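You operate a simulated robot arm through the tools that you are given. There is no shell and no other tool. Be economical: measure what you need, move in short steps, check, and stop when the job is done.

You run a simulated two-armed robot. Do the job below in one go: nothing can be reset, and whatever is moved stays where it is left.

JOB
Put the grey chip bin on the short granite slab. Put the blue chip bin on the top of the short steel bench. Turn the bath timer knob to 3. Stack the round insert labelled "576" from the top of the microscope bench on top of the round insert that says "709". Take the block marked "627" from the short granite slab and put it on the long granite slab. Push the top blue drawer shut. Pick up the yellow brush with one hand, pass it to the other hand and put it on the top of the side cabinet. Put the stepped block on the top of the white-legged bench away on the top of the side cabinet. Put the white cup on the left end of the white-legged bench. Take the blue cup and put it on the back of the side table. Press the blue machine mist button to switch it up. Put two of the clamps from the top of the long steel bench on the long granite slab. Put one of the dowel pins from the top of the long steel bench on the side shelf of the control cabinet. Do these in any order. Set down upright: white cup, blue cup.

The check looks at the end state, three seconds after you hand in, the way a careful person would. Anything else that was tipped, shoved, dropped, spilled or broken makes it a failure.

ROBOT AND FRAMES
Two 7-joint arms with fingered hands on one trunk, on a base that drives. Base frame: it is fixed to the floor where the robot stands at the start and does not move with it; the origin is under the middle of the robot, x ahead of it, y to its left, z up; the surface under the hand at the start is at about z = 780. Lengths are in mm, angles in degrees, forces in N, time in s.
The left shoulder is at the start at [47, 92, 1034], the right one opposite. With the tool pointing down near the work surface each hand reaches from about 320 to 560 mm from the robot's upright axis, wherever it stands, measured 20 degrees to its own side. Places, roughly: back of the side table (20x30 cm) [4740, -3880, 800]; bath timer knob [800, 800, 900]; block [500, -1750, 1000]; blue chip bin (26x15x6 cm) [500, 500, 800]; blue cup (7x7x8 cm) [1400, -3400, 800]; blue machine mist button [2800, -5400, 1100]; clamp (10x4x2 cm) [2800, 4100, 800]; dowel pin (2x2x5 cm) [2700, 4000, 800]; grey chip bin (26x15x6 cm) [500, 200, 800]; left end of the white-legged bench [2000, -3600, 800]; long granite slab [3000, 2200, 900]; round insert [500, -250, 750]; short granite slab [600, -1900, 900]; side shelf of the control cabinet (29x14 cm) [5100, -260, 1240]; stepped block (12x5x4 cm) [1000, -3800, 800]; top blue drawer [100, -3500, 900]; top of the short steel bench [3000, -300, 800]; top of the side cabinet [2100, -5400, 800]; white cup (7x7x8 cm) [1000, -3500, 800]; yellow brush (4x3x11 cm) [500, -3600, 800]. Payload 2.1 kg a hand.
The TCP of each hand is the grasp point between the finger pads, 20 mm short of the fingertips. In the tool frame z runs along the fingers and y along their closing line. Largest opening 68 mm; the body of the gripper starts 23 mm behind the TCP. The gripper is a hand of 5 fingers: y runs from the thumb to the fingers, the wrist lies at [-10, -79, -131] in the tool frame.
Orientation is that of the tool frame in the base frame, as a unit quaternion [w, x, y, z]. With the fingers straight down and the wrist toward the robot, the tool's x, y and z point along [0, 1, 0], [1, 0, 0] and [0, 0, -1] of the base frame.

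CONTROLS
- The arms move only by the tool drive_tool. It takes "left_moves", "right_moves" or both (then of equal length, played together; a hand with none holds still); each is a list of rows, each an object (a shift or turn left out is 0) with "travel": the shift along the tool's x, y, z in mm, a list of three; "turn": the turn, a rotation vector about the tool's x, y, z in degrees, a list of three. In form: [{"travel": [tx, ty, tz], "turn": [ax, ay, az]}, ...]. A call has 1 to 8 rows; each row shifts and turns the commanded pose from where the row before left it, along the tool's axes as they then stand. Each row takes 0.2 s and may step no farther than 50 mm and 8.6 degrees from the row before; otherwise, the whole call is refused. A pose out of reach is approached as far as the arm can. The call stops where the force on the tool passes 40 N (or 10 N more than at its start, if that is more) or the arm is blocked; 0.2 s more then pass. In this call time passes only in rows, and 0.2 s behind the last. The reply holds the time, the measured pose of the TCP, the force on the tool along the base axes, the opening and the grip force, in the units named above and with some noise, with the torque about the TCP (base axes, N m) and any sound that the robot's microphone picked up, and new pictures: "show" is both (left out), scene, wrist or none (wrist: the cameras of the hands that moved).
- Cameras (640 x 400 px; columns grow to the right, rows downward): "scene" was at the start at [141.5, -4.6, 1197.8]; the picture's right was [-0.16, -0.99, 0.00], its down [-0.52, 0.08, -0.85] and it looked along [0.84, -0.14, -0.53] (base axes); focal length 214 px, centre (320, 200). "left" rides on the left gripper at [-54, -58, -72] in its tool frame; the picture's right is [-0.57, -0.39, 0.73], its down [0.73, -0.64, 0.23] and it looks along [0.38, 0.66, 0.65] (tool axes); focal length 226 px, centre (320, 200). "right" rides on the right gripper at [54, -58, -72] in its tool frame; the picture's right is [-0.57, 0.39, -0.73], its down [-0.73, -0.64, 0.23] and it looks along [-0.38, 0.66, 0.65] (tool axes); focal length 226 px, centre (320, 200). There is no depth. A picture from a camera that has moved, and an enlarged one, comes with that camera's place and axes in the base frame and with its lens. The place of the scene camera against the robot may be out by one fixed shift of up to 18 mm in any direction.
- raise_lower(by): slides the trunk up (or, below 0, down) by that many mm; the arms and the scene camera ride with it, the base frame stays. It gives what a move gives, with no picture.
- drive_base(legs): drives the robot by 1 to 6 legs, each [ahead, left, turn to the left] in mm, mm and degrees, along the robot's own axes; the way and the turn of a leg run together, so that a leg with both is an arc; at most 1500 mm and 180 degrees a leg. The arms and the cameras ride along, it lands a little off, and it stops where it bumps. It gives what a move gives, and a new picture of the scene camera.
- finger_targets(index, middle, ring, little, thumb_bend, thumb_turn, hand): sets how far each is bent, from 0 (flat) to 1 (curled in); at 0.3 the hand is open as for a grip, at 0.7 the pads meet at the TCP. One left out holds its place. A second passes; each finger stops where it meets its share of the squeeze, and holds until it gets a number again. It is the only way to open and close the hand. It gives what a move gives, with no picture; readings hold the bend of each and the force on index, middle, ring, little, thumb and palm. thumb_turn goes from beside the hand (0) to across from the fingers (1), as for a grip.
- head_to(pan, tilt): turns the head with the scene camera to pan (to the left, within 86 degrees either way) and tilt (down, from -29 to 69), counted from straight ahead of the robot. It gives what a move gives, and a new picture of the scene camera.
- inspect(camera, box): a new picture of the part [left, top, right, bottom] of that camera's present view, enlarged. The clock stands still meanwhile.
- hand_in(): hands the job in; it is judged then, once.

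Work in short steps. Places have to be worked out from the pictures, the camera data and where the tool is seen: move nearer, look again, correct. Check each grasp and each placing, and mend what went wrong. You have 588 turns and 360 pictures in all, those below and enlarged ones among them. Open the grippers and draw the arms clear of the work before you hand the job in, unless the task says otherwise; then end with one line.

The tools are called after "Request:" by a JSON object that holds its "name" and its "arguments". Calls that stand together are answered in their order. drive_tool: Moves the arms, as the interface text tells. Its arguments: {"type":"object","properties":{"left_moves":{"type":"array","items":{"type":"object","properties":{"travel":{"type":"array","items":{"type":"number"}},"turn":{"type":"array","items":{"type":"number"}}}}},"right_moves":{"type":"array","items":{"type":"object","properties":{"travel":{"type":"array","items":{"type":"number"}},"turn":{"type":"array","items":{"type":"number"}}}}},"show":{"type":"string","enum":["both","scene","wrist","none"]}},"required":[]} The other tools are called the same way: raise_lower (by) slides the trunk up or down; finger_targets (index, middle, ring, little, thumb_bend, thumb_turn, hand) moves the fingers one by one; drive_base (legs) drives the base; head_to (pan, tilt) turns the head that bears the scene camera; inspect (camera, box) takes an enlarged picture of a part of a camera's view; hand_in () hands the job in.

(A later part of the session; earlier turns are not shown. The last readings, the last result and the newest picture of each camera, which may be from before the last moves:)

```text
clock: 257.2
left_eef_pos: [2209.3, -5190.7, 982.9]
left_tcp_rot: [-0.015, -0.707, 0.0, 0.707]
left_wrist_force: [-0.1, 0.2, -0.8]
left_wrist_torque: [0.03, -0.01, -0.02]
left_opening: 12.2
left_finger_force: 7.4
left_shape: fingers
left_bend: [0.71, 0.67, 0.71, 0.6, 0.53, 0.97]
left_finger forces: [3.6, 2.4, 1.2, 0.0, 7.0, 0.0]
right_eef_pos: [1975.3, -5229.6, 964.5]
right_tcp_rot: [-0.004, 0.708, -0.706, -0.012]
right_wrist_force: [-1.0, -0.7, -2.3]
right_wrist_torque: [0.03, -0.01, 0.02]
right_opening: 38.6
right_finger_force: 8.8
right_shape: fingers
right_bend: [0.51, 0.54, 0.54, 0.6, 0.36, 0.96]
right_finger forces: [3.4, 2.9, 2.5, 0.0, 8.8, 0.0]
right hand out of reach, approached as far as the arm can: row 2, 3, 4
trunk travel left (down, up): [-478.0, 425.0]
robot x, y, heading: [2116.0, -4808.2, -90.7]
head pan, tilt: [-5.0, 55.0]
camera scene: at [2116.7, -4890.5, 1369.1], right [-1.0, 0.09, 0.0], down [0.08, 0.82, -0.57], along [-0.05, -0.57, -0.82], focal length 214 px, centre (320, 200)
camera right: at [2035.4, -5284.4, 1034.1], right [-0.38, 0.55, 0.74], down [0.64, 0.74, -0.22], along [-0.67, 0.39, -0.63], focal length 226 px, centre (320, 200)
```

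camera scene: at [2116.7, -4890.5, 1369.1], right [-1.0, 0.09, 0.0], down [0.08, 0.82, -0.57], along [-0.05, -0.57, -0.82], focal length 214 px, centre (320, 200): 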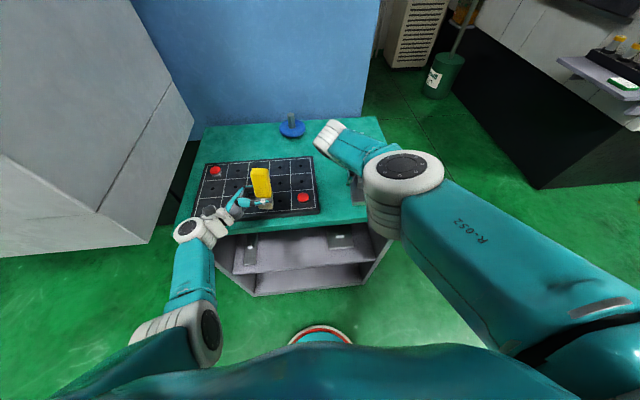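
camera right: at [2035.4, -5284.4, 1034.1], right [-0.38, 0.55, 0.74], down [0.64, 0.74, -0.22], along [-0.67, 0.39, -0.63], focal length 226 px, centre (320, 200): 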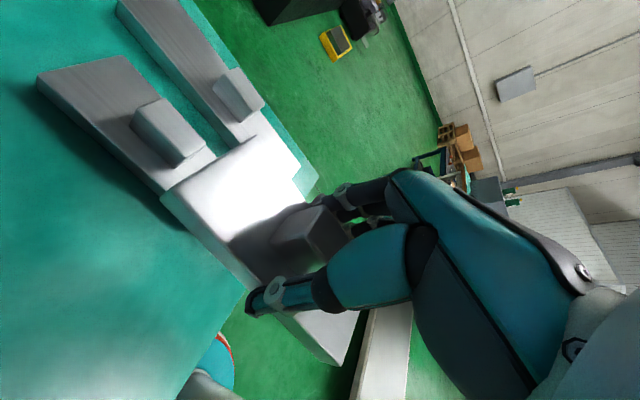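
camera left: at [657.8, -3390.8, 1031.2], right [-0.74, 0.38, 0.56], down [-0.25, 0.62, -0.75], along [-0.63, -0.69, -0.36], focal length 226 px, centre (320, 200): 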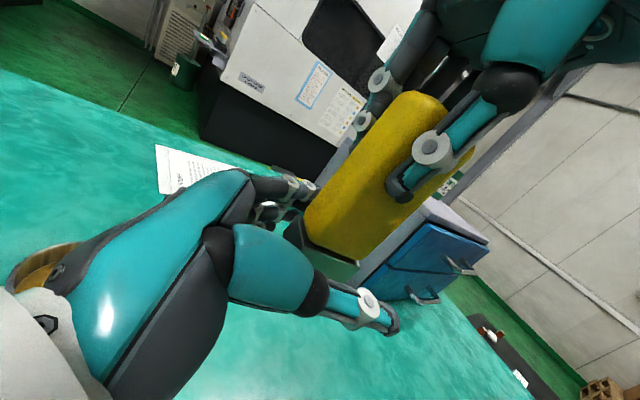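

The neighbouring block's left edge is x≈1949, so I aim at x=2020, y≈−5300. Advance the base 75 and shift the hand.

Request:
{"name": "drive_base", "arguments": {"legs": [[75, 0, 0]]}}

Request:
{"name": "drive_tool", "arguments": {"right_moves": [{"travel": [0, -22, 0]}, {"travel": [0, -22, 0]}], "show": "none"}}

Request:
{"name": "raise_lower", "arguments": {"by": -90}}

Request:
{"name": "drive_tool", "arguments": {"right_moves": [{"travel": [0, 0, 0]}], "show": "both"}}

```text
clock: 258.2
left_eef_pos: [2208.7, -5266.8, 981.9]
left_tcp_rot: [-0.016, -0.707, 0.0, 0.707]
left_wrist_force: [0.2, 0.0, -0.4]
left_wrist_torque: [-0.01, 0.01, 0.03]
left_opening: 12.3
left_finger_force: 7.3
left_shape: fingers
left_bend: [0.71, 0.67, 0.71, 0.6, 0.53, 0.97]
left_finger forces: [3.5, 2.3, 1.3, 0.1, 7.0, 0.0]
right_eef_pos: [1973.6, -5304.9, 963.1]
right_tcp_rot: [-0.003, 0.707, -0.707, -0.012]
right_wrist_force: [-0.4, 0.4, -3.7]
right_wrist_torque: [0.02, 0.03, 0.02]
right_opening: 38.8
right_finger_force: 9.0
right_shape: fingers
right_bend: [0.51, 0.54, 0.54, 0.6, 0.36, 0.96]
right_finger forces: [3.4, 2.9, 2.6, 0.0, 8.7, 0.0]
trunk travel left (down, up): [-478.0, 425.0]
robot x, y, heading: [2117.5, -4883.4, -90.3]
head pan, tilt: [-5.0, 55.0]
camera scene: at [2115.4, -4966.9, 1369.0], right [-1.0, 0.09, 0.0], down [0.08, 0.82, -0.57], along [-0.05, -0.57, -0.82], focal length 214 px, centre (320, 200)
```

scene: 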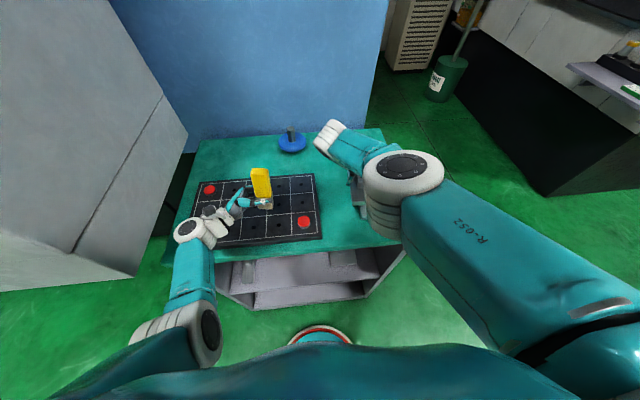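

```text
clock: 258.9
left_eef_pos: [2208.9, -5265.8, 982.6]
left_tcp_rot: [-0.016, -0.707, -0.001, 0.707]
left_wrist_force: [-0.3, -0.3, -1.4]
left_wrist_torque: [-0.04, 0.01, 0.04]
left_opening: 11.8
left_finger_force: 7.4
left_shape: fingers
left_bend: [0.71, 0.67, 0.71, 0.6, 0.53, 0.97]
left_finger forces: [3.5, 2.5, 1.2, 0.0, 7.0, 0.0]
right_eef_pos: [2014.3, -5294.1, 968.3]
right_tcp_rot: [-0.004, 0.708, -0.706, -0.012]
right_wrist_force: [-0.1, 0.2, -2.4]
right_wrist_torque: [-0.02, 0.05, 0.0]
right_opening: 38.6
right_finger_force: 8.6
right_shape: fingers
right_bend: [0.51, 0.54, 0.54, 0.6, 0.36, 0.96]
right_finger forces: [3.4, 2.9, 2.4, 0.1, 8.5, 0.0]
right hand out of reach, approached as far as the arm can: row 1, 2
trunk travel left (down, up): [-478.0, 425.0]
robot x, y, heading: [2118.3, -4883.4, -90.4]
head pan, tilt: [-5.0, 55.0]
```

```text
clock: 260.1
left_eef_pos: [2208.3, -5264.5, 914.7]
left_tcp_rot: [0.04, 0.709, -0.019, -0.703]
left_wrist_force: [0.4, -0.6, -0.6]
left_wrist_torque: [-0.01, 0.0, -0.02]
left_opening: 12.0
left_finger_force: 7.5
left_shape: fingers
left_bend: [0.71, 0.67, 0.71, 0.6, 0.53, 0.97]
left_finger forces: [3.6, 2.3, 1.2, 0.0, 7.0, 0.0]
right_eef_pos: [2012.2, -5286.3, 884.8]
right_tcp_rot: [-0.001, 0.709, -0.705, -0.005]
right_wrist_force: [0.3, 0.2, -1.7]
right_wrist_torque: [-0.02, 0.01, 0.0]
right_opening: 38.8
right_finger_force: 8.7
right_shape: fingers
right_bend: [0.51, 0.54, 0.54, 0.6, 0.36, 0.96]
right_finger forces: [3.4, 2.9, 2.5, 0.1, 8.6, 0.0]
trunk travel left (down, up): [-388.0, 515.0]
robot x, y, heading: [2118.5, -4882.6, -90.2]
head pan, tilt: [-5.0, 55.0]
```

```text
clock: 260.5
left_eef_pos: [2208.9, -5264.4, 914.8]
left_tcp_rot: [0.041, 0.709, -0.019, -0.704]
left_wrist_force: [-0.1, 0.1, -0.7]
left_wrist_torque: [0.0, 0.01, -0.02]
left_opening: 11.8
left_finger_force: 7.1
left_shape: fingers
left_bend: [0.71, 0.67, 0.71, 0.6, 0.53, 0.97]
left_finger forces: [3.5, 2.3, 1.2, 0.1, 7.1, 0.0]
right_eef_pos: [2013.0, -5285.4, 885.2]
right_tcp_rot: [-0.002, 0.711, -0.703, -0.006]
right_wrist_force: [0.3, -0.4, -2.2]
right_wrist_torque: [0.01, 0.02, 0.03]
right_opening: 38.7
right_finger_force: 8.4
right_shape: fingers
right_bend: [0.51, 0.54, 0.54, 0.6, 0.36, 0.96]
right_finger forces: [3.4, 3.0, 2.5, 0.0, 8.6, 0.0]
trunk travel left (down, up): [-388.0, 515.0]
robot x, y, heading: [2118.6, -4880.1, -90.2]
head pan, tilt: [-5.0, 55.0]
camera scene: at [2109.4, -4958.1, 1281.5], right [-1.0, 0.09, -0.01], down [0.08, 0.81, -0.58], along [-0.04, -0.58, -0.81], focal length 214 px, centre (320, 200)
camera right: at [2072.4, -5339.1, 955.4], right [-0.39, 0.56, 0.74], down [0.63, 0.74, -0.23], along [-0.67, 0.38, -0.64], focal length 226 px, centre (320, 200)
```

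scene: 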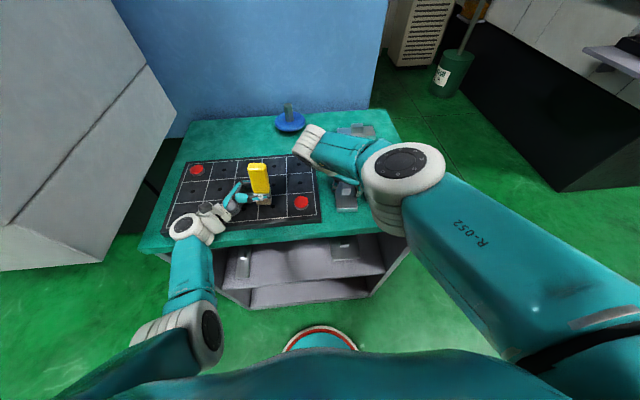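
right: 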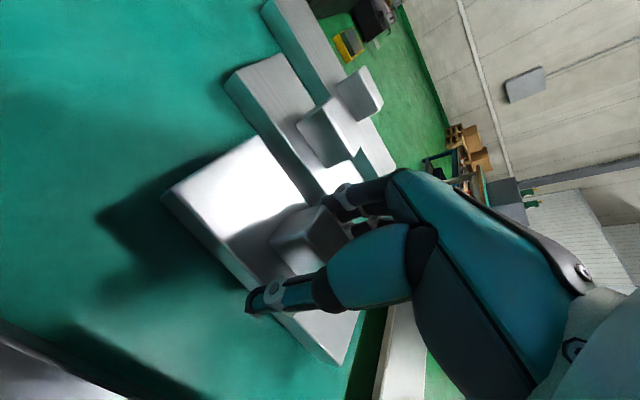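

The left forearm seems to be resting on the cabinet edge (left hand dropped less than commanded). I raise the trunk 40 and move the left hand back/up clear of it.

Request:
{"name": "raise_lower", "arguments": {"by": 40}}

Request:
{"name": "drive_tool", "arguments": {"left_moves": [{"travel": [-40, -20, 0]}, {"travel": [-40, -20, 0]}], "show": "scene"}}

```text
clock: 261.3
left_eef_pos: [2205.6, -5266.2, 929.8]
left_tcp_rot: [-0.014, -0.707, 0.0, 0.708]
left_wrist_force: [0.6, 0.2, -0.9]
left_wrist_torque: [0.03, 0.03, 0.0]
left_opening: 11.9
left_finger_force: 6.6
left_shape: fingers
left_bend: [0.71, 0.67, 0.71, 0.6, 0.53, 0.97]
left_finger forces: [3.6, 2.4, 1.2, 0.0, 7.1, 0.0]
right_eef_pos: [2012.7, -5294.1, 917.5]
right_tcp_rot: [0.003, -0.707, 0.707, 0.012]
right_wrist_force: [0.4, -0.4, -2.6]
right_wrist_torque: [0.0, 0.01, 0.0]
right_opening: 38.8
right_finger_force: 8.3
right_shape: fingers
right_bend: [0.51, 0.54, 0.54, 0.6, 0.36, 0.96]
right_finger forces: [3.4, 2.9, 2.4, 0.0, 8.6, 0.0]
trunk travel left (down, up): [-428.0, 475.0]
robot x, y, heading: [2116.1, -4883.9, -90.6]
head pan, tilt: [-5.0, 55.0]
```

```text
clock: 261.9
left_eef_pos: [2208.9, -5224.4, 1010.3]
left_tcp_rot: [-0.016, -0.706, -0.001, 0.708]
left_wrist_force: [0.3, 0.2, -1.3]
left_wrist_torque: [0.02, 0.0, 0.0]
left_opening: 12.0
left_finger_force: 6.7
left_shape: fingers
left_bend: [0.71, 0.67, 0.71, 0.6, 0.53, 0.97]
left_finger forces: [3.6, 2.5, 1.1, 0.0, 7.1, 0.0]
right_eef_pos: [2013.7, -5294.2, 917.9]
right_tcp_rot: [-0.003, 0.707, -0.707, -0.012]
right_wrist_force: [-0.3, 1.1, -3.1]
right_wrist_torque: [-0.02, -0.01, 0.01]
right_opening: 38.5
right_finger_force: 8.2
right_shape: fingers
right_bend: [0.51, 0.54, 0.54, 0.6, 0.36, 0.96]
right_finger forces: [3.4, 2.9, 2.5, 0.0, 8.6, 0.0]
trunk travel left (down, up): [-428.0, 475.0]
robot x, y, heading: [2120.2, -4884.2, -90.3]
head pan, tilt: [-5.0, 55.0]
camera scene: at [2115.5, -4970.7, 1318.8], right [-1.0, 0.1, 0.0], down [0.08, 0.82, -0.57], along [-0.05, -0.57, -0.82], focal length 214 px, centre (320, 200)
```

scene: 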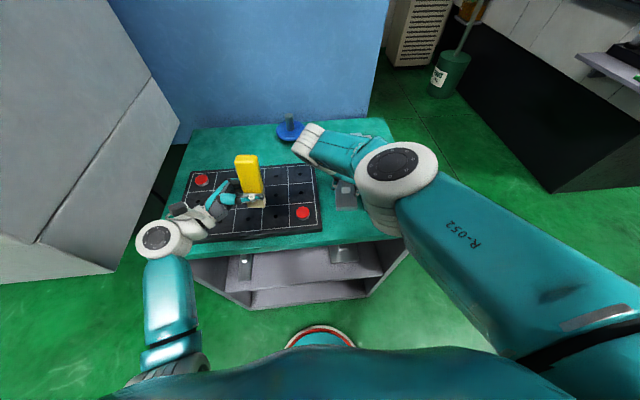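

Left is clear. Now lower the right hand with the arm in steps.

Request:
{"name": "drive_tool", "arguments": {"right_moves": [{"travel": [-10, 0, 30]}, {"travel": [0, 0, 30]}, {"travel": [0, 0, 20]}], "show": "wrist"}}

```text
clock: 262.6
left_eef_pos: [2209.5, -5224.2, 1011.4]
left_tcp_rot: [-0.017, -0.706, 0.001, 0.708]
left_wrist_force: [-0.9, 0.2, -1.0]
left_wrist_torque: [-0.01, 0.01, -0.02]
left_opening: 12.1
left_finger_force: 7.0
left_shape: fingers
left_bend: [0.71, 0.67, 0.71, 0.6, 0.53, 0.97]
left_finger forces: [3.5, 2.4, 1.1, 0.0, 7.1, 0.0]
right_eef_pos: [2010.2, -5280.0, 873.7]
right_tcp_rot: [0.005, 0.709, -0.706, -0.01]
right_wrist_force: [2.6, -1.1, 30.9]
right_wrist_torque: [0.54, 0.03, -0.01]
right_opening: 40.2
right_finger_force: 19.9
right_shape: fingers
right_bend: [0.53, 0.56, 0.56, 0.59, 0.36, 0.95]
right_finger forces: [2.7, 2.2, 1.7, 20.7, 12.1, 0.0]
right hand out of reach, approached as far as the arm can: row 2, 3
trunk travel left (down, up): [-428.0, 475.0]
robot x, y, heading: [2117.5, -4879.6, -90.5]
head pan, tilt: [-5.0, 55.0]
stopped in row 3 (right hand): the force on the tool passed its limit at 62 N (the readings are from after the stop); the commanded pose is now the measured one
camera right: at [2070.6, -5333.6, 943.0], right [-0.37, 0.56, 0.74], down [0.63, 0.74, -0.24], along [-0.68, 0.38, -0.63], focal length 226 px, centre (320, 200)
```

right: 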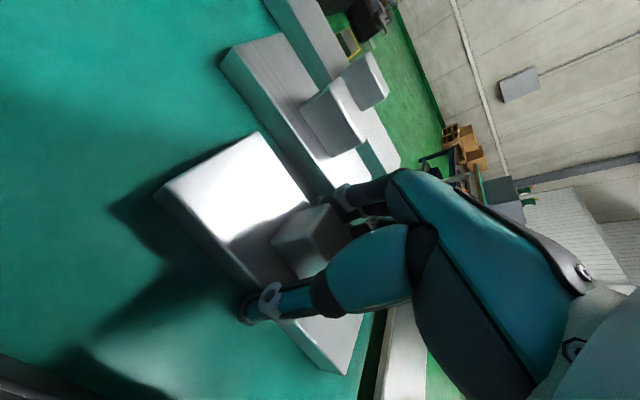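

The fingers touched the neighbouring block's top (surface is z≈848, so things are nearer than thought). I raise and shift 30 mm away (+x), then check.

Request:
{"name": "drive_tool", "arguments": {"right_moves": [{"travel": [0, 0, -25]}, {"travel": [0, -15, 0]}, {"travel": [0, -15, 0]}], "show": "both"}}

```text
clock: 263.4
left_eef_pos: [2208.7, -5225.1, 1009.8]
left_tcp_rot: [-0.016, -0.707, 0.0, 0.707]
left_wrist_force: [0.5, 0.1, -1.3]
left_wrist_torque: [-0.01, -0.01, 0.0]
left_opening: 11.9
left_finger_force: 7.0
left_shape: fingers
left_bend: [0.71, 0.67, 0.71, 0.6, 0.53, 0.97]
left_finger forces: [3.5, 2.4, 1.0, 0.0, 6.9, 0.0]
right_eef_pos: [2039.7, -5280.7, 895.8]
right_tcp_rot: [0.003, 0.707, -0.707, -0.012]
right_wrist_force: [-0.3, -0.1, -2.7]
right_wrist_torque: [-0.02, 0.04, -0.01]
right_opening: 40.1
right_finger_force: 9.5
right_shape: fingers
right_bend: [0.51, 0.54, 0.55, 0.6, 0.33, 0.96]
right_finger forces: [3.5, 3.0, 2.5, 0.3, 9.0, 0.1]
trunk travel left (down, up): [-428.0, 475.0]
robot x, y, heading: [2119.2, -4880.8, -90.4]
head pan, tilt: [-5.0, 55.0]
camera scene: at [2115.7, -4970.8, 1318.8], right [-1.0, 0.09, 0.0], down [0.08, 0.82, -0.57], along [-0.05, -0.57, -0.82], focal length 214 px, centre (320, 200)
camera right: at [2100.6, -5334.3, 965.1], right [-0.37, 0.56, 0.74], down [0.63, 0.74, -0.23], along [-0.68, 0.38, -0.63], focal length 226 px, centre (320, 200)
```

scene: 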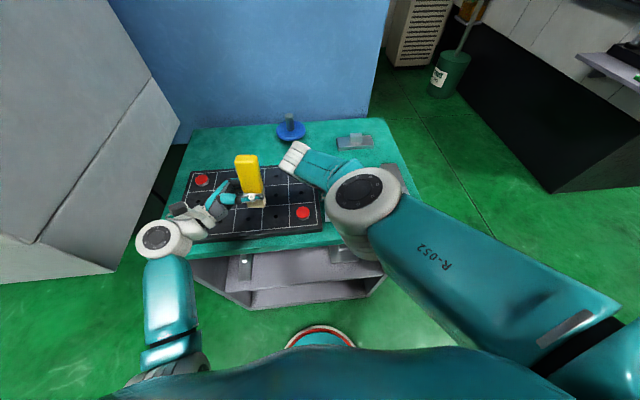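
right: 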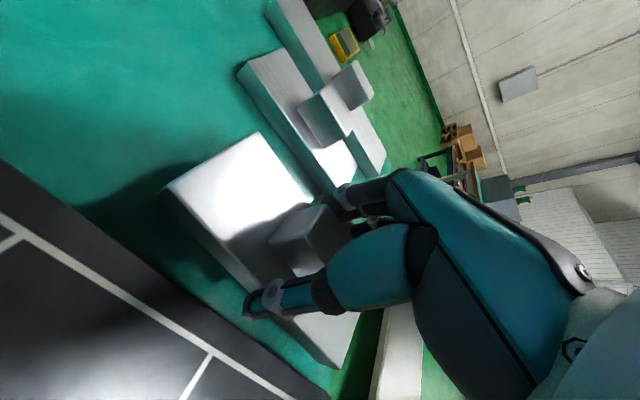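

Free band is x≈1987–2085; I centre at 2037 and lower gently.

Request:
{"name": "drive_tool", "arguments": {"right_moves": [{"travel": [0, 3, 8]}, {"travel": [0, 0, 7]}, {"travel": [0, 0, 4]}], "show": "none"}}

Request:
{"name": "drive_tool", "arguments": {"right_moves": [{"travel": [0, 0, 3]}, {"travel": [0, 0, 3]}], "show": "wrist"}}

```text
clock: 264.2
left_eef_pos: [2207.2, -5224.2, 1010.9]
left_tcp_rot: [-0.016, -0.706, 0.0, 0.708]
left_wrist_force: [0.0, 0.2, -0.1]
left_wrist_torque: [0.0, 0.05, -0.02]
left_opening: 11.8
left_finger_force: 6.9
left_shape: fingers
left_bend: [0.71, 0.67, 0.71, 0.6, 0.53, 0.97]
left_finger forces: [3.6, 2.4, 1.0, 0.0, 7.1, 0.0]
right_eef_pos: [2035.4, -5274.6, 879.5]
right_tcp_rot: [0.002, 0.707, -0.707, -0.01]
right_wrist_force: [1.2, -1.0, -2.2]
right_wrist_torque: [0.02, 0.04, 0.0]
right_opening: 39.7
right_finger_force: 9.4
right_shape: fingers
right_bend: [0.51, 0.54, 0.55, 0.6, 0.33, 0.96]
right_finger forces: [3.5, 3.0, 2.5, 0.2, 9.0, 0.0]
right hand out of reach, approached as far as the arm can: row 2
trunk travel left (down, up): [-428.0, 475.0]
robot x, y, heading: [2119.2, -4883.1, -90.7]
head pan, tilt: [-5.0, 55.0]
```

```text
clock: 264.8
left_eef_pos: [2208.2, -5225.2, 1009.0]
left_tcp_rot: [-0.016, -0.707, 0.0, 0.707]
left_wrist_force: [-0.4, 0.9, -1.3]
left_wrist_torque: [-0.03, 0.0, 0.01]
left_opening: 12.0
left_finger_force: 6.7
left_shape: fingers
left_bend: [0.71, 0.67, 0.71, 0.6, 0.53, 0.97]
left_finger forces: [3.6, 2.4, 1.0, 0.0, 7.1, 0.0]
right_eef_pos: [2034.6, -5271.2, 875.2]
right_tcp_rot: [0.003, 0.708, -0.706, -0.011]
right_wrist_force: [0.7, -2.4, 3.3]
right_wrist_torque: [0.01, -0.12, -0.01]
right_opening: 40.2
right_finger_force: 10.0
right_shape: fingers
right_bend: [0.51, 0.55, 0.55, 0.6, 0.33, 0.96]
right_finger forces: [3.6, 2.9, 2.4, 1.0, 10.0, 0.0]
right hand out of reach, approached as far as the arm can: row 2
trunk travel left (down, up): [-428.0, 475.0]
robot x, y, heading: [2117.3, -4883.9, -90.2]
head pan, tilt: [-5.0, 55.0]
camera right: at [2094.4, -5326.4, 944.7], right [-0.37, 0.56, 0.74], down [0.63, 0.74, -0.23], along [-0.68, 0.38, -0.63], focal length 226 px, centre (320, 200)
```

right: 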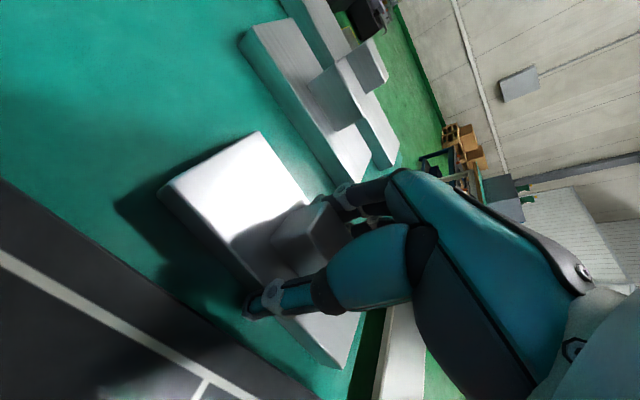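

Contact beginning. A touch lower with the trunk, then release slightly.

Request:
{"name": "raise_lower", "arguments": {"by": -3}}

Request:
{"name": "finger_targets", "arguments": {"hand": "right", "index": 0.43, "middle": 0.43, "ring": 0.43, "little": 0.43, "thumb_bend": 0.27}}

Request:
{"name": "drive_tool", "arguments": {"right_moves": [{"travel": [0, 0, -15]}, {"travel": [0, 0, -25]}], "show": "wrist"}}

```text
clock: 265.4
left_eef_pos: [2209.4, -5222.0, 1007.8]
left_tcp_rot: [-0.017, -0.707, 0.001, 0.707]
left_wrist_force: [0.3, 0.5, 0.0]
left_wrist_torque: [-0.01, 0.06, 0.02]
left_opening: 11.8
left_finger_force: 7.3
left_shape: fingers
left_bend: [0.71, 0.67, 0.71, 0.6, 0.53, 0.97]
left_finger forces: [3.6, 2.4, 1.1, 0.1, 6.9, 0.0]
right_eef_pos: [2033.0, -5272.3, 873.1]
right_tcp_rot: [0.004, 0.707, -0.707, -0.01]
right_wrist_force: [1.1, -2.3, 30.9]
right_wrist_torque: [0.53, 0.15, 0.03]
right_opening: 40.5
right_finger_force: 19.6
right_shape: fingers
right_bend: [0.52, 0.55, 0.55, 0.59, 0.33, 0.95]
right_finger forces: [3.2, 2.8, 2.3, 19.5, 12.0, 0.0]
trunk travel left (down, up): [-425.0, 478.0]
robot x, y, heading: [2117.8, -4884.3, -90.5]
head pan, tilt: [-5.0, 55.0]
```

```text
clock: 266.4
left_eef_pos: [2208.8, -5223.2, 1007.3]
left_tcp_rot: [0.017, 0.707, 0.0, -0.707]
left_wrist_force: [-0.4, 0.5, -0.6]
left_wrist_torque: [-0.02, -0.01, -0.01]
left_opening: 12.2
left_finger_force: 7.5
left_shape: fingers
left_bend: [0.71, 0.67, 0.71, 0.6, 0.53, 0.97]
left_finger forces: [3.6, 2.5, 1.3, 0.0, 7.0, 0.1]
right_eef_pos: [2033.3, -5271.0, 870.8]
right_tcp_rot: [0.002, 0.708, -0.707, -0.011]
right_wrist_force: [0.0, 1.9, 7.1]
right_wrist_torque: [0.1, 0.15, -0.08]
right_opening: 52.9
right_finger_force: 2.3
right_shape: fingers
right_bend: [0.43, 0.42, 0.43, 0.43, 0.27, 0.95]
right_finger forces: [0.1, 5.5, 0.1, 0.0, 0.0, 0.1]
trunk travel left (down, up): [-425.0, 478.0]
robot x, y, heading: [2117.1, -4878.6, -90.3]
head pan, tilt: [-5.0, 55.0]
```

```text
clock: 266.9
left_eef_pos: [2208.2, -5225.0, 1008.8]
left_tcp_rot: [-0.016, -0.706, 0.0, 0.708]
left_wrist_force: [-0.7, -0.3, -1.3]
left_wrist_torque: [0.0, 0.0, -0.03]
left_opening: 11.9
left_finger_force: 7.2
left_shape: fingers
left_bend: [0.71, 0.67, 0.71, 0.6, 0.53, 0.97]
left_finger forces: [3.6, 2.4, 1.0, 0.0, 7.1, 0.1]
right_eef_pos: [2042.6, -5272.6, 885.4]
right_tcp_rot: [0.001, 0.708, -0.706, -0.011]
right_wrist_force: [-1.4, -1.1, -0.1]
right_wrist_torque: [0.01, 0.05, 0.01]
right_opening: 49.6
right_finger_force: 1.5
right_shape: fingers
right_bend: [0.42, 0.43, 0.43, 0.43, 0.34, 0.96]
right_finger forces: [0.3, 0.1, 0.0, 0.0, 2.1, 0.0]
right hand out of reach, approached as far as the arm can: row 1, 2
trunk travel left (down, up): [-425.0, 478.0]
robot x, y, heading: [2115.3, -4879.8, -90.3]
head pan, tilt: [-5.0, 55.0]
camera right: at [2102.4, -5327.9, 955.5], right [-0.37, 0.56, 0.74], down [0.63, 0.74, -0.23], along [-0.68, 0.38, -0.63], focal length 226 px, centre (320, 200)
```

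right: 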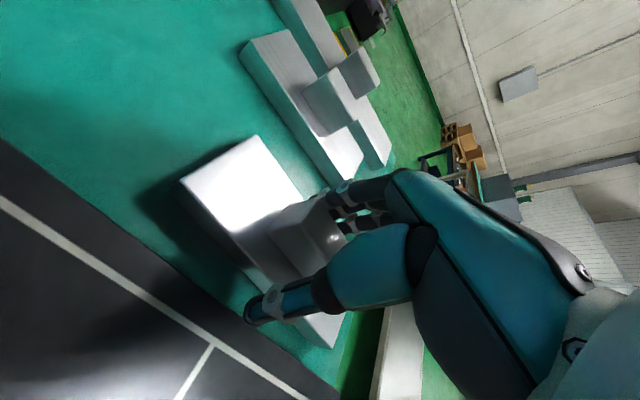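

The arm drifts at its reach limit and the thumb touches the board. I lift straight up with the trunk.

Request:
{"name": "raise_lower", "arguments": {"by": 70}}

Request:
{"name": "drive_tool", "arguments": {"right_moves": [{"travel": [0, 0, 0]}], "show": "both"}}

```text
clock: 268.0
left_eef_pos: [2208.1, -5224.4, 1077.7]
left_tcp_rot: [-0.016, -0.707, 0.0, 0.707]
left_wrist_force: [-0.7, 0.8, 0.6]
left_wrist_torque: [0.04, -0.02, -0.03]
left_opening: 11.8
left_finger_force: 7.4
left_shape: fingers
left_bend: [0.71, 0.67, 0.71, 0.6, 0.53, 0.97]
left_finger forces: [3.6, 2.3, 1.0, 0.0, 7.0, 0.0]
right_eef_pos: [2042.4, -5274.1, 959.2]
right_tcp_rot: [0.006, 0.707, -0.707, -0.007]
right_wrist_force: [-0.5, -0.3, -0.4]
right_wrist_torque: [0.0, -0.01, 0.02]
right_opening: 53.6
right_finger_force: 0.0
right_shape: fingers
right_bend: [0.43, 0.43, 0.43, 0.43, 0.27, 0.96]
right_finger forces: [0.1, 0.1, 0.0, 0.1, 0.0, 0.0]
trunk travel left (down, up): [-495.0, 408.0]
robot x, y, heading: [2115.4, -4883.2, -90.4]
head pan, tilt: [-5.0, 55.0]
```

```text
clock: 268.4
left_eef_pos: [2208.2, -5225.0, 1077.4]
left_tcp_rot: [-0.016, -0.707, 0.0, 0.707]
left_wrist_force: [0.8, -0.3, 0.2]
left_wrist_torque: [0.04, 0.0, -0.01]
left_opening: 11.8
left_finger_force: 6.4
left_shape: fingers
left_bend: [0.71, 0.67, 0.71, 0.6, 0.53, 0.97]
left_finger forces: [3.6, 2.3, 1.1, 0.0, 7.0, 0.0]
right_eef_pos: [2043.1, -5273.9, 959.7]
right_tcp_rot: [0.006, 0.708, -0.706, -0.007]
right_wrist_force: [-0.2, 0.5, 0.2]
right_wrist_torque: [0.0, -0.01, -0.01]
right_opening: 53.4
right_finger_force: 0.1
right_shape: fingers
right_bend: [0.43, 0.43, 0.43, 0.43, 0.27, 0.96]
right_finger forces: [0.0, 0.0, 0.1, 0.1, 0.0, 0.0]
trunk travel left (down, up): [-495.0, 408.0]
robot x, y, heading: [2119.5, -4881.1, -90.4]
head pan, tilt: [-5.0, 55.0]
camera scene: at [2115.6, -4964.7, 1386.1], right [-1.0, 0.09, 0.0], down [0.08, 0.82, -0.57], along [-0.05, -0.57, -0.82], focal length 214 px, centre (320, 200)
camera right: at [2103.4, -5328.1, 1030.3], right [-0.37, 0.56, 0.74], down [0.63, 0.73, -0.24], along [-0.68, 0.38, -0.63], focal length 226 px, centre (320, 200)
```

scene: 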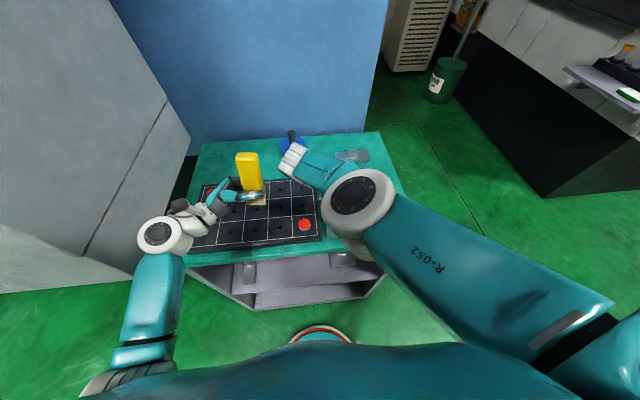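
right: 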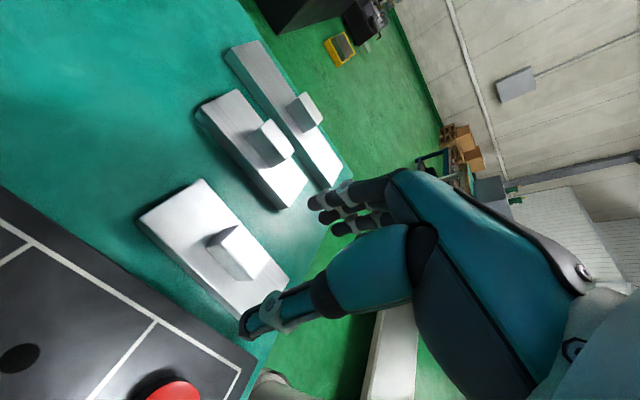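

The stepped block sits neatly on the cabinet. For the brush I'll lay it in the free area behind the block (~(2035,−5415)): turn the left hand fingers-down again, and retract the right hand.

Request:
{"name": "drive_tool", "arguments": {"left_moves": [{"turn": [0, 8.4, 0]}, {"turn": [0, 8.4, 0]}, {"turn": [0, 8.4, 0]}, {"turn": [0, 8.4, 0]}, {"turn": [0, 8.4, 0]}, {"turn": [0, 8.4, 0]}, {"turn": [0, 8.4, 0]}, {"turn": [0, 8.4, 0]}], "right_moves": [{"travel": [-30, 30, -20]}, {"travel": [-30, 30, -20]}, {"travel": [-30, 30, 0]}, {"travel": [-30, 30, 0]}, {"travel": [0, 30, 0]}, {"travel": [0, 0, 0]}, {"travel": [0, 0, 0]}, {"travel": [0, 0, 0]}], "show": "none"}}

Request:
{"name": "drive_tool", "arguments": {"left_moves": [{"turn": [0, 8.4, 0]}, {"turn": [0, 8.4, 0]}, {"turn": [0, 6, 0]}], "show": "both"}}

```text
clock: 270.2
left_eef_pos: [2207.4, -5224.6, 1077.2]
left_tcp_rot: [0.013, 0.98, 0.008, -0.197]
left_wrist_force: [-0.5, -0.5, -0.3]
left_wrist_torque: [0.0, 0.0, 0.01]
left_opening: 11.9
left_finger_force: 7.2
left_shape: fingers
left_bend: [0.71, 0.67, 0.71, 0.6, 0.53, 0.97]
left_finger forces: [3.8, 2.3, 1.2, 0.0, 7.0, 0.1]
right_eef_pos: [1893.6, -5153.6, 1002.8]
right_tcp_rot: [0.006, 0.708, -0.706, -0.007]
right_wrist_force: [0.1, -0.5, 0.4]
right_wrist_torque: [0.0, -0.01, -0.01]
right_opening: 53.6
right_finger_force: 0.3
right_shape: fingers
right_bend: [0.43, 0.43, 0.43, 0.43, 0.27, 0.95]
right_finger forces: [0.0, 0.0, 0.1, 0.1, 0.0, 0.0]
trunk travel left (down, up): [-495.0, 408.0]
robot x, y, heading: [2116.3, -4885.2, -90.4]
head pan, tilt: [-5.0, 55.0]
```

```text
clock: 271.0
left_eef_pos: [2208.6, -5225.2, 1077.5]
left_tcp_rot: [0.011, 1.0, 0.011, 0.0]
left_wrist_force: [-0.4, -0.2, -1.7]
left_wrist_torque: [0.01, 0.02, 0.05]
left_opening: 11.6
left_finger_force: 7.0
left_shape: fingers
left_bend: [0.71, 0.67, 0.72, 0.6, 0.53, 0.97]
left_finger forces: [3.6, 2.3, 1.1, 0.1, 7.0, 0.1]
right_eef_pos: [1892.5, -5154.2, 1002.0]
right_tcp_rot: [0.006, 0.708, -0.707, -0.007]
right_wrist_force: [-0.2, -0.5, 0.7]
right_wrist_torque: [-0.01, 0.01, -0.01]
right_opening: 53.7
right_finger_force: 0.1
right_shape: fingers
right_bend: [0.43, 0.43, 0.43, 0.43, 0.27, 0.95]
right_finger forces: [0.0, 0.1, 0.1, 0.1, 0.0, 0.0]
trunk travel left (down, up): [-495.0, 408.0]
robot x, y, heading: [2118.8, -4883.4, -90.4]
head pan, tilt: [-5.0, 55.0]
camera scene: at [2115.4, -4964.7, 1386.1], right [-1.0, 0.09, 0.0], down [0.08, 0.82, -0.57], along [-0.05, -0.57, -0.82], focal length 214 px, centre (320, 200)
camera left: at [2153.4, -5166.4, 1148.8], right [-0.57, 0.36, -0.74], down [0.72, 0.65, -0.24], along [0.39, -0.67, -0.63], focal length 226 px, centre (320, 200)
```

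scene: 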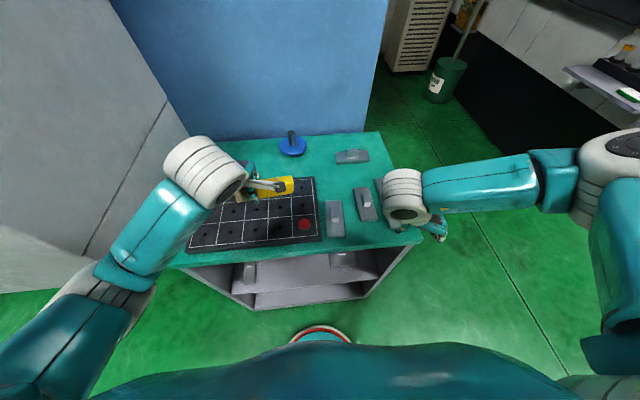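
left: 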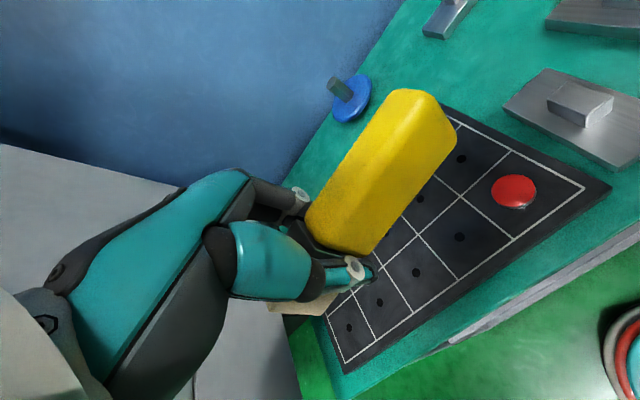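

Clear view of the layout. I shift the base right 150 and ahead 40 so the left hand can reach the free area, then move over it.

Request:
{"name": "drive_base", "arguments": {"legs": [[40, -150, 0]]}}

Request:
{"name": "drive_tool", "arguments": {"left_moves": [{"travel": [-6, 38, 20]}, {"travel": [-6, 38, 20]}, {"travel": [-6, 38, 20]}, {"travel": [-6, 38, 30]}, {"travel": [0, 0, 30]}], "show": "both"}}

```text
clock: 272.4
left_eef_pos: [2057.2, -5263.4, 1077.3]
left_tcp_rot: [0.011, 1.0, 0.012, -0.001]
left_wrist_force: [0.5, 0.6, -0.6]
left_wrist_torque: [0.01, 0.0, 0.0]
left_opening: 11.7
left_finger_force: 7.0
left_shape: fingers
left_bend: [0.71, 0.67, 0.72, 0.6, 0.53, 0.97]
left_finger forces: [3.7, 2.3, 1.1, 0.1, 7.0, 0.1]
right_eef_pos: [1741.3, -5192.8, 1002.2]
right_tcp_rot: [0.006, 0.709, -0.705, -0.006]
right_wrist_force: [-0.8, 1.6, 0.3]
right_wrist_torque: [0.01, -0.02, 0.01]
right_opening: 53.2
right_finger_force: 0.0
right_shape: fingers
right_bend: [0.43, 0.43, 0.43, 0.43, 0.27, 0.95]
right_finger forces: [0.0, 0.0, 0.0, 0.0, 0.0, 0.1]
trunk travel left (down, up): [-495.0, 408.0]
robot x, y, heading: [1968.9, -4920.0, -90.3]
head pan, tilt: [-5.0, 55.0]
camera scene: at [1963.4, -5003.4, 1386.1], right [-1.0, 0.09, 0.0], down [0.08, 0.82, -0.57], along [-0.05, -0.57, -0.82], focal length 214 px, centre (320, 200)
```

scene: 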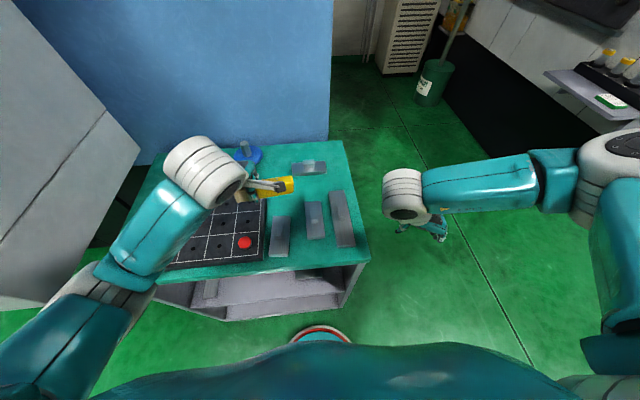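

```text
clock: 273.6
left_eef_pos: [2036.7, -5413.2, 963.7]
left_tcp_rot: [0.014, 1.0, 0.011, -0.001]
left_wrist_force: [0.4, 0.3, -1.0]
left_wrist_torque: [0.02, -0.04, 0.0]
left_opening: 11.5
left_finger_force: 7.1
left_shape: fingers
left_bend: [0.71, 0.67, 0.72, 0.6, 0.54, 0.97]
left_finger forces: [3.6, 2.4, 0.9, 0.0, 6.9, 0.0]
left hand out of reach, approached as far as the arm can: row 5
right_eef_pos: [1742.3, -5193.7, 1001.5]
right_tcp_rot: [0.005, 0.708, -0.706, -0.007]
right_wrist_force: [-0.5, 0.5, -0.9]
right_wrist_torque: [0.01, -0.02, 0.0]
right_opening: 53.9
right_finger_force: 0.1
right_shape: fingers
right_bend: [0.43, 0.43, 0.43, 0.43, 0.27, 0.95]
right_finger forces: [0.0, 0.0, 0.0, 0.1, 0.0, 0.0]
trunk travel left (down, up): [-495.0, 408.0]
robot x, y, heading: [1967.5, -4919.9, -90.1]
head pan, tilt: [-5.0, 55.0]
camera scene: at [1964.3, -5003.2, 1386.1], right [-1.0, 0.09, 0.0], down [0.08, 0.82, -0.57], along [-0.05, -0.57, -0.82], focal length 214 px, centre (320, 200)
camera left: at [1982.8, -5355.2, 1034.9], right [-0.58, 0.36, -0.74], down [0.72, 0.65, -0.25], along [0.39, -0.67, -0.63], focal length 226 px, centre (320, 200)
```

scene: 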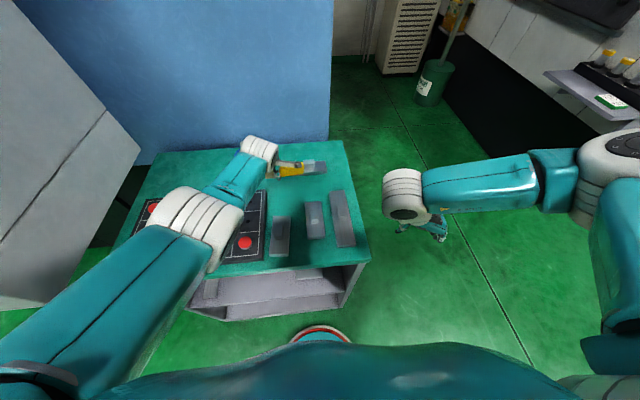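
left: 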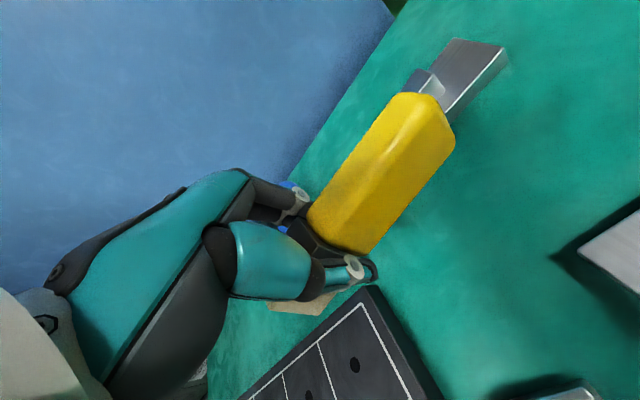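

Positioned over free space. I lower with the trunk in steps.

Request:
{"name": "raise_lower", "arguments": {"by": -70}}

Request:
{"name": "raise_lower", "arguments": {"by": -14}}

Request:
{"name": "drive_tool", "arguments": {"left_moves": [{"travel": [0, 0, 0]}], "show": "both"}}

```text
clock: 274.7
left_eef_pos: [2037.8, -5413.5, 893.3]
left_tcp_rot: [0.011, 1.0, 0.012, -0.001]
left_wrist_force: [-0.5, 0.3, -0.9]
left_wrist_torque: [0.0, 0.03, -0.01]
left_opening: 11.8
left_finger_force: 6.7
left_shape: fingers
left_bend: [0.71, 0.67, 0.72, 0.6, 0.54, 0.97]
left_finger forces: [3.6, 2.2, 0.9, 0.1, 6.8, 0.0]
right_eef_pos: [1741.5, -5193.5, 931.6]
right_tcp_rot: [0.006, 0.708, -0.706, -0.008]
right_wrist_force: [0.0, -0.9, -0.4]
right_wrist_torque: [0.0, 0.02, -0.02]
right_opening: 53.5
right_finger_force: 0.0
right_shape: fingers
right_bend: [0.43, 0.43, 0.43, 0.43, 0.27, 0.95]
right_finger forces: [0.1, 0.0, 0.0, 0.0, 0.0, 0.1]
trunk travel left (down, up): [-425.0, 478.0]
robot x, y, heading: [1967.6, -4918.1, -90.1]
head pan, tilt: [-5.0, 55.0]
```

```text
clock: 275.3
left_eef_pos: [2038.4, -5413.2, 878.7]
left_tcp_rot: [0.01, 1.0, 0.012, 0.0]
left_wrist_force: [0.1, -0.1, -0.5]
left_wrist_torque: [0.01, -0.03, -0.01]
left_opening: 11.3
left_finger_force: 6.3
left_shape: fingers
left_bend: [0.71, 0.67, 0.71, 0.6, 0.54, 0.97]
left_finger forces: [3.8, 2.4, 0.9, 0.0, 7.1, 0.0]
right_eef_pos: [1741.5, -5191.9, 917.8]
right_tcp_rot: [0.007, 0.709, -0.706, -0.007]
right_wrist_force: [-0.1, 0.3, 0.0]
right_wrist_torque: [0.01, 0.02, -0.05]
right_opening: 53.5
right_finger_force: 0.1
right_shape: fingers
right_bend: [0.43, 0.43, 0.43, 0.43, 0.27, 0.95]
right_finger forces: [0.1, 0.1, 0.0, 0.0, 0.0, 0.0]
trunk travel left (down, up): [-411.0, 492.0]
robot x, y, heading: [1961.6, -4921.5, -90.1]
head pan, tilt: [-5.0, 55.0]
```

```text
clock: 275.7
left_eef_pos: [2037.4, -5414.9, 878.3]
left_tcp_rot: [0.012, 1.0, 0.012, 0.0]
left_wrist_force: [0.0, 0.4, -0.2]
left_wrist_torque: [-0.02, 0.02, -0.01]
left_opening: 11.2
left_finger_force: 7.2
left_shape: fingers
left_bend: [0.71, 0.67, 0.71, 0.6, 0.54, 0.97]
left_finger forces: [3.7, 2.4, 0.9, 0.0, 7.0, 0.0]
right_eef_pos: [1742.1, -5194.4, 916.6]
right_tcp_rot: [0.007, 0.708, -0.706, -0.007]
right_wrist_force: [-0.6, 0.7, -0.2]
right_wrist_torque: [0.01, 0.01, -0.01]
right_opening: 53.4
right_finger_force: 0.0
right_shape: fingers
right_bend: [0.43, 0.43, 0.43, 0.43, 0.27, 0.95]
right_finger forces: [0.0, 0.1, 0.0, 0.1, 0.0, 0.0]
trunk travel left (down, up): [-411.0, 492.0]
robot x, y, heading: [1963.1, -4923.5, -90.2]
head pan, tilt: [-5.0, 55.0]
camera scene: at [1964.0, -5011.0, 1301.8], right [-1.0, 0.09, 0.0], down [0.08, 0.82, -0.57], along [-0.05, -0.57, -0.82], focal length 214 px, centre (320, 200)
camera left: at [1982.5, -5355.7, 949.8], right [-0.58, 0.36, -0.74], down [0.72, 0.65, -0.25], along [0.39, -0.67, -0.63], focal length 226 px, centre (320, 200)
```

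scene: 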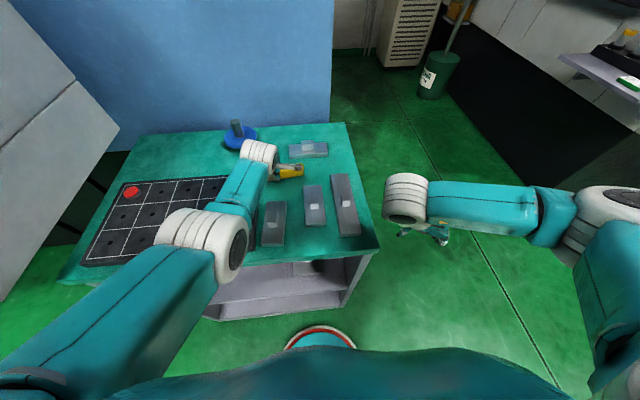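
left: 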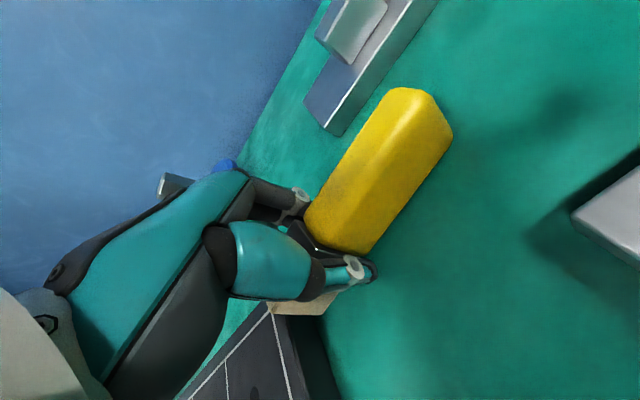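

Still ~10 mm up. Lower in small steps.

Request:
{"name": "raise_lower", "arguments": {"by": -6}}

Request:
{"name": "raise_lower", "arguments": {"by": -4}}

Request:
{"name": "raise_lower", "arguments": {"by": -3}}

```text
clock: 276.3
left_eef_pos: [2036.5, -5414.7, 872.9]
left_tcp_rot: [0.011, 1.0, 0.012, -0.001]
left_wrist_force: [0.8, -0.2, 0.7]
left_wrist_torque: [-0.01, 0.03, -0.01]
left_opening: 11.5
left_finger_force: 7.5
left_shape: fingers
left_bend: [0.71, 0.67, 0.71, 0.6, 0.54, 0.97]
left_finger forces: [3.9, 2.4, 0.9, 0.1, 7.1, 0.1]
right_eef_pos: [1741.1, -5192.8, 912.4]
right_tcp_rot: [0.006, 0.708, -0.706, -0.008]
right_wrist_force: [-1.3, -0.5, 0.7]
right_wrist_torque: [-0.01, 0.02, -0.02]
right_opening: 53.3
right_finger_force: 0.0
right_shape: fingers
right_bend: [0.43, 0.43, 0.43, 0.43, 0.27, 0.95]
right_finger forces: [0.1, 0.0, 0.0, 0.0, 0.0, 0.0]
trunk travel left (down, up): [-405.0, 498.0]
robot x, y, heading: [1964.6, -4924.8, -90.1]
head pan, tilt: [-5.0, 55.0]
```

```text
clock: 276.8
left_eef_pos: [2037.0, -5413.4, 871.2]
left_tcp_rot: [0.016, 1.0, 0.011, -0.002]
left_wrist_force: [0.8, 1.0, 29.8]
left_wrist_torque: [0.59, 0.15, 0.03]
left_opening: 11.2
left_finger_force: 22.8
left_shape: fingers
left_bend: [0.71, 0.67, 0.71, 0.6, 0.53, 0.98]
left_finger forces: [4.4, 2.6, 0.9, 0.0, 37.3, 0.0]
right_eef_pos: [1741.4, -5192.1, 908.9]
right_tcp_rot: [0.005, 0.708, -0.706, -0.006]
right_wrist_force: [0.7, 0.1, -0.6]
right_wrist_torque: [0.01, 0.0, -0.03]
right_opening: 53.3
right_finger_force: 0.0
right_shape: fingers
right_bend: [0.43, 0.43, 0.43, 0.43, 0.27, 0.95]
right_finger forces: [0.0, 0.0, 0.1, 0.0, 0.0, 0.0]
trunk travel left (down, up): [-401.0, 502.0]
robot x, y, heading: [1963.8, -4919.5, -90.5]
head pan, tilt: [-5.0, 55.0]
```

```text
clock: 277.2
left_eef_pos: [2036.0, -5416.1, 871.8]
left_tcp_rot: [0.019, 1.0, 0.011, -0.001]
left_wrist_force: [0.4, 0.7, 13.2]
left_wrist_torque: [0.37, 0.06, -0.01]
left_opening: 11.9
left_finger_force: 12.9
left_shape: fingers
left_bend: [0.71, 0.71, 0.72, 0.6, 0.51, 0.98]
left_finger forces: [3.3, 1.8, 0.4, 0.0, 19.9, 0.0]
right_eef_pos: [1741.6, -5191.2, 907.1]
right_tcp_rot: [0.006, 0.708, -0.706, -0.006]
right_wrist_force: [0.0, -0.7, 0.6]
right_wrist_torque: [0.03, 0.01, -0.03]
right_opening: 53.4
right_finger_force: 0.0
right_shape: fingers
right_bend: [0.43, 0.43, 0.43, 0.43, 0.27, 0.95]
right_finger forces: [0.0, 0.0, 0.0, 0.0, 0.1, 0.0]
trunk travel left (down, up): [-400.0, 503.0]
robot x, y, heading: [1966.3, -4922.0, -90.3]
head pan, tilt: [-5.0, 55.0]
stopped: the force on the tool passed its limit at 44 N (the readings are from after the stop); the commanded pose is now the measured one
```

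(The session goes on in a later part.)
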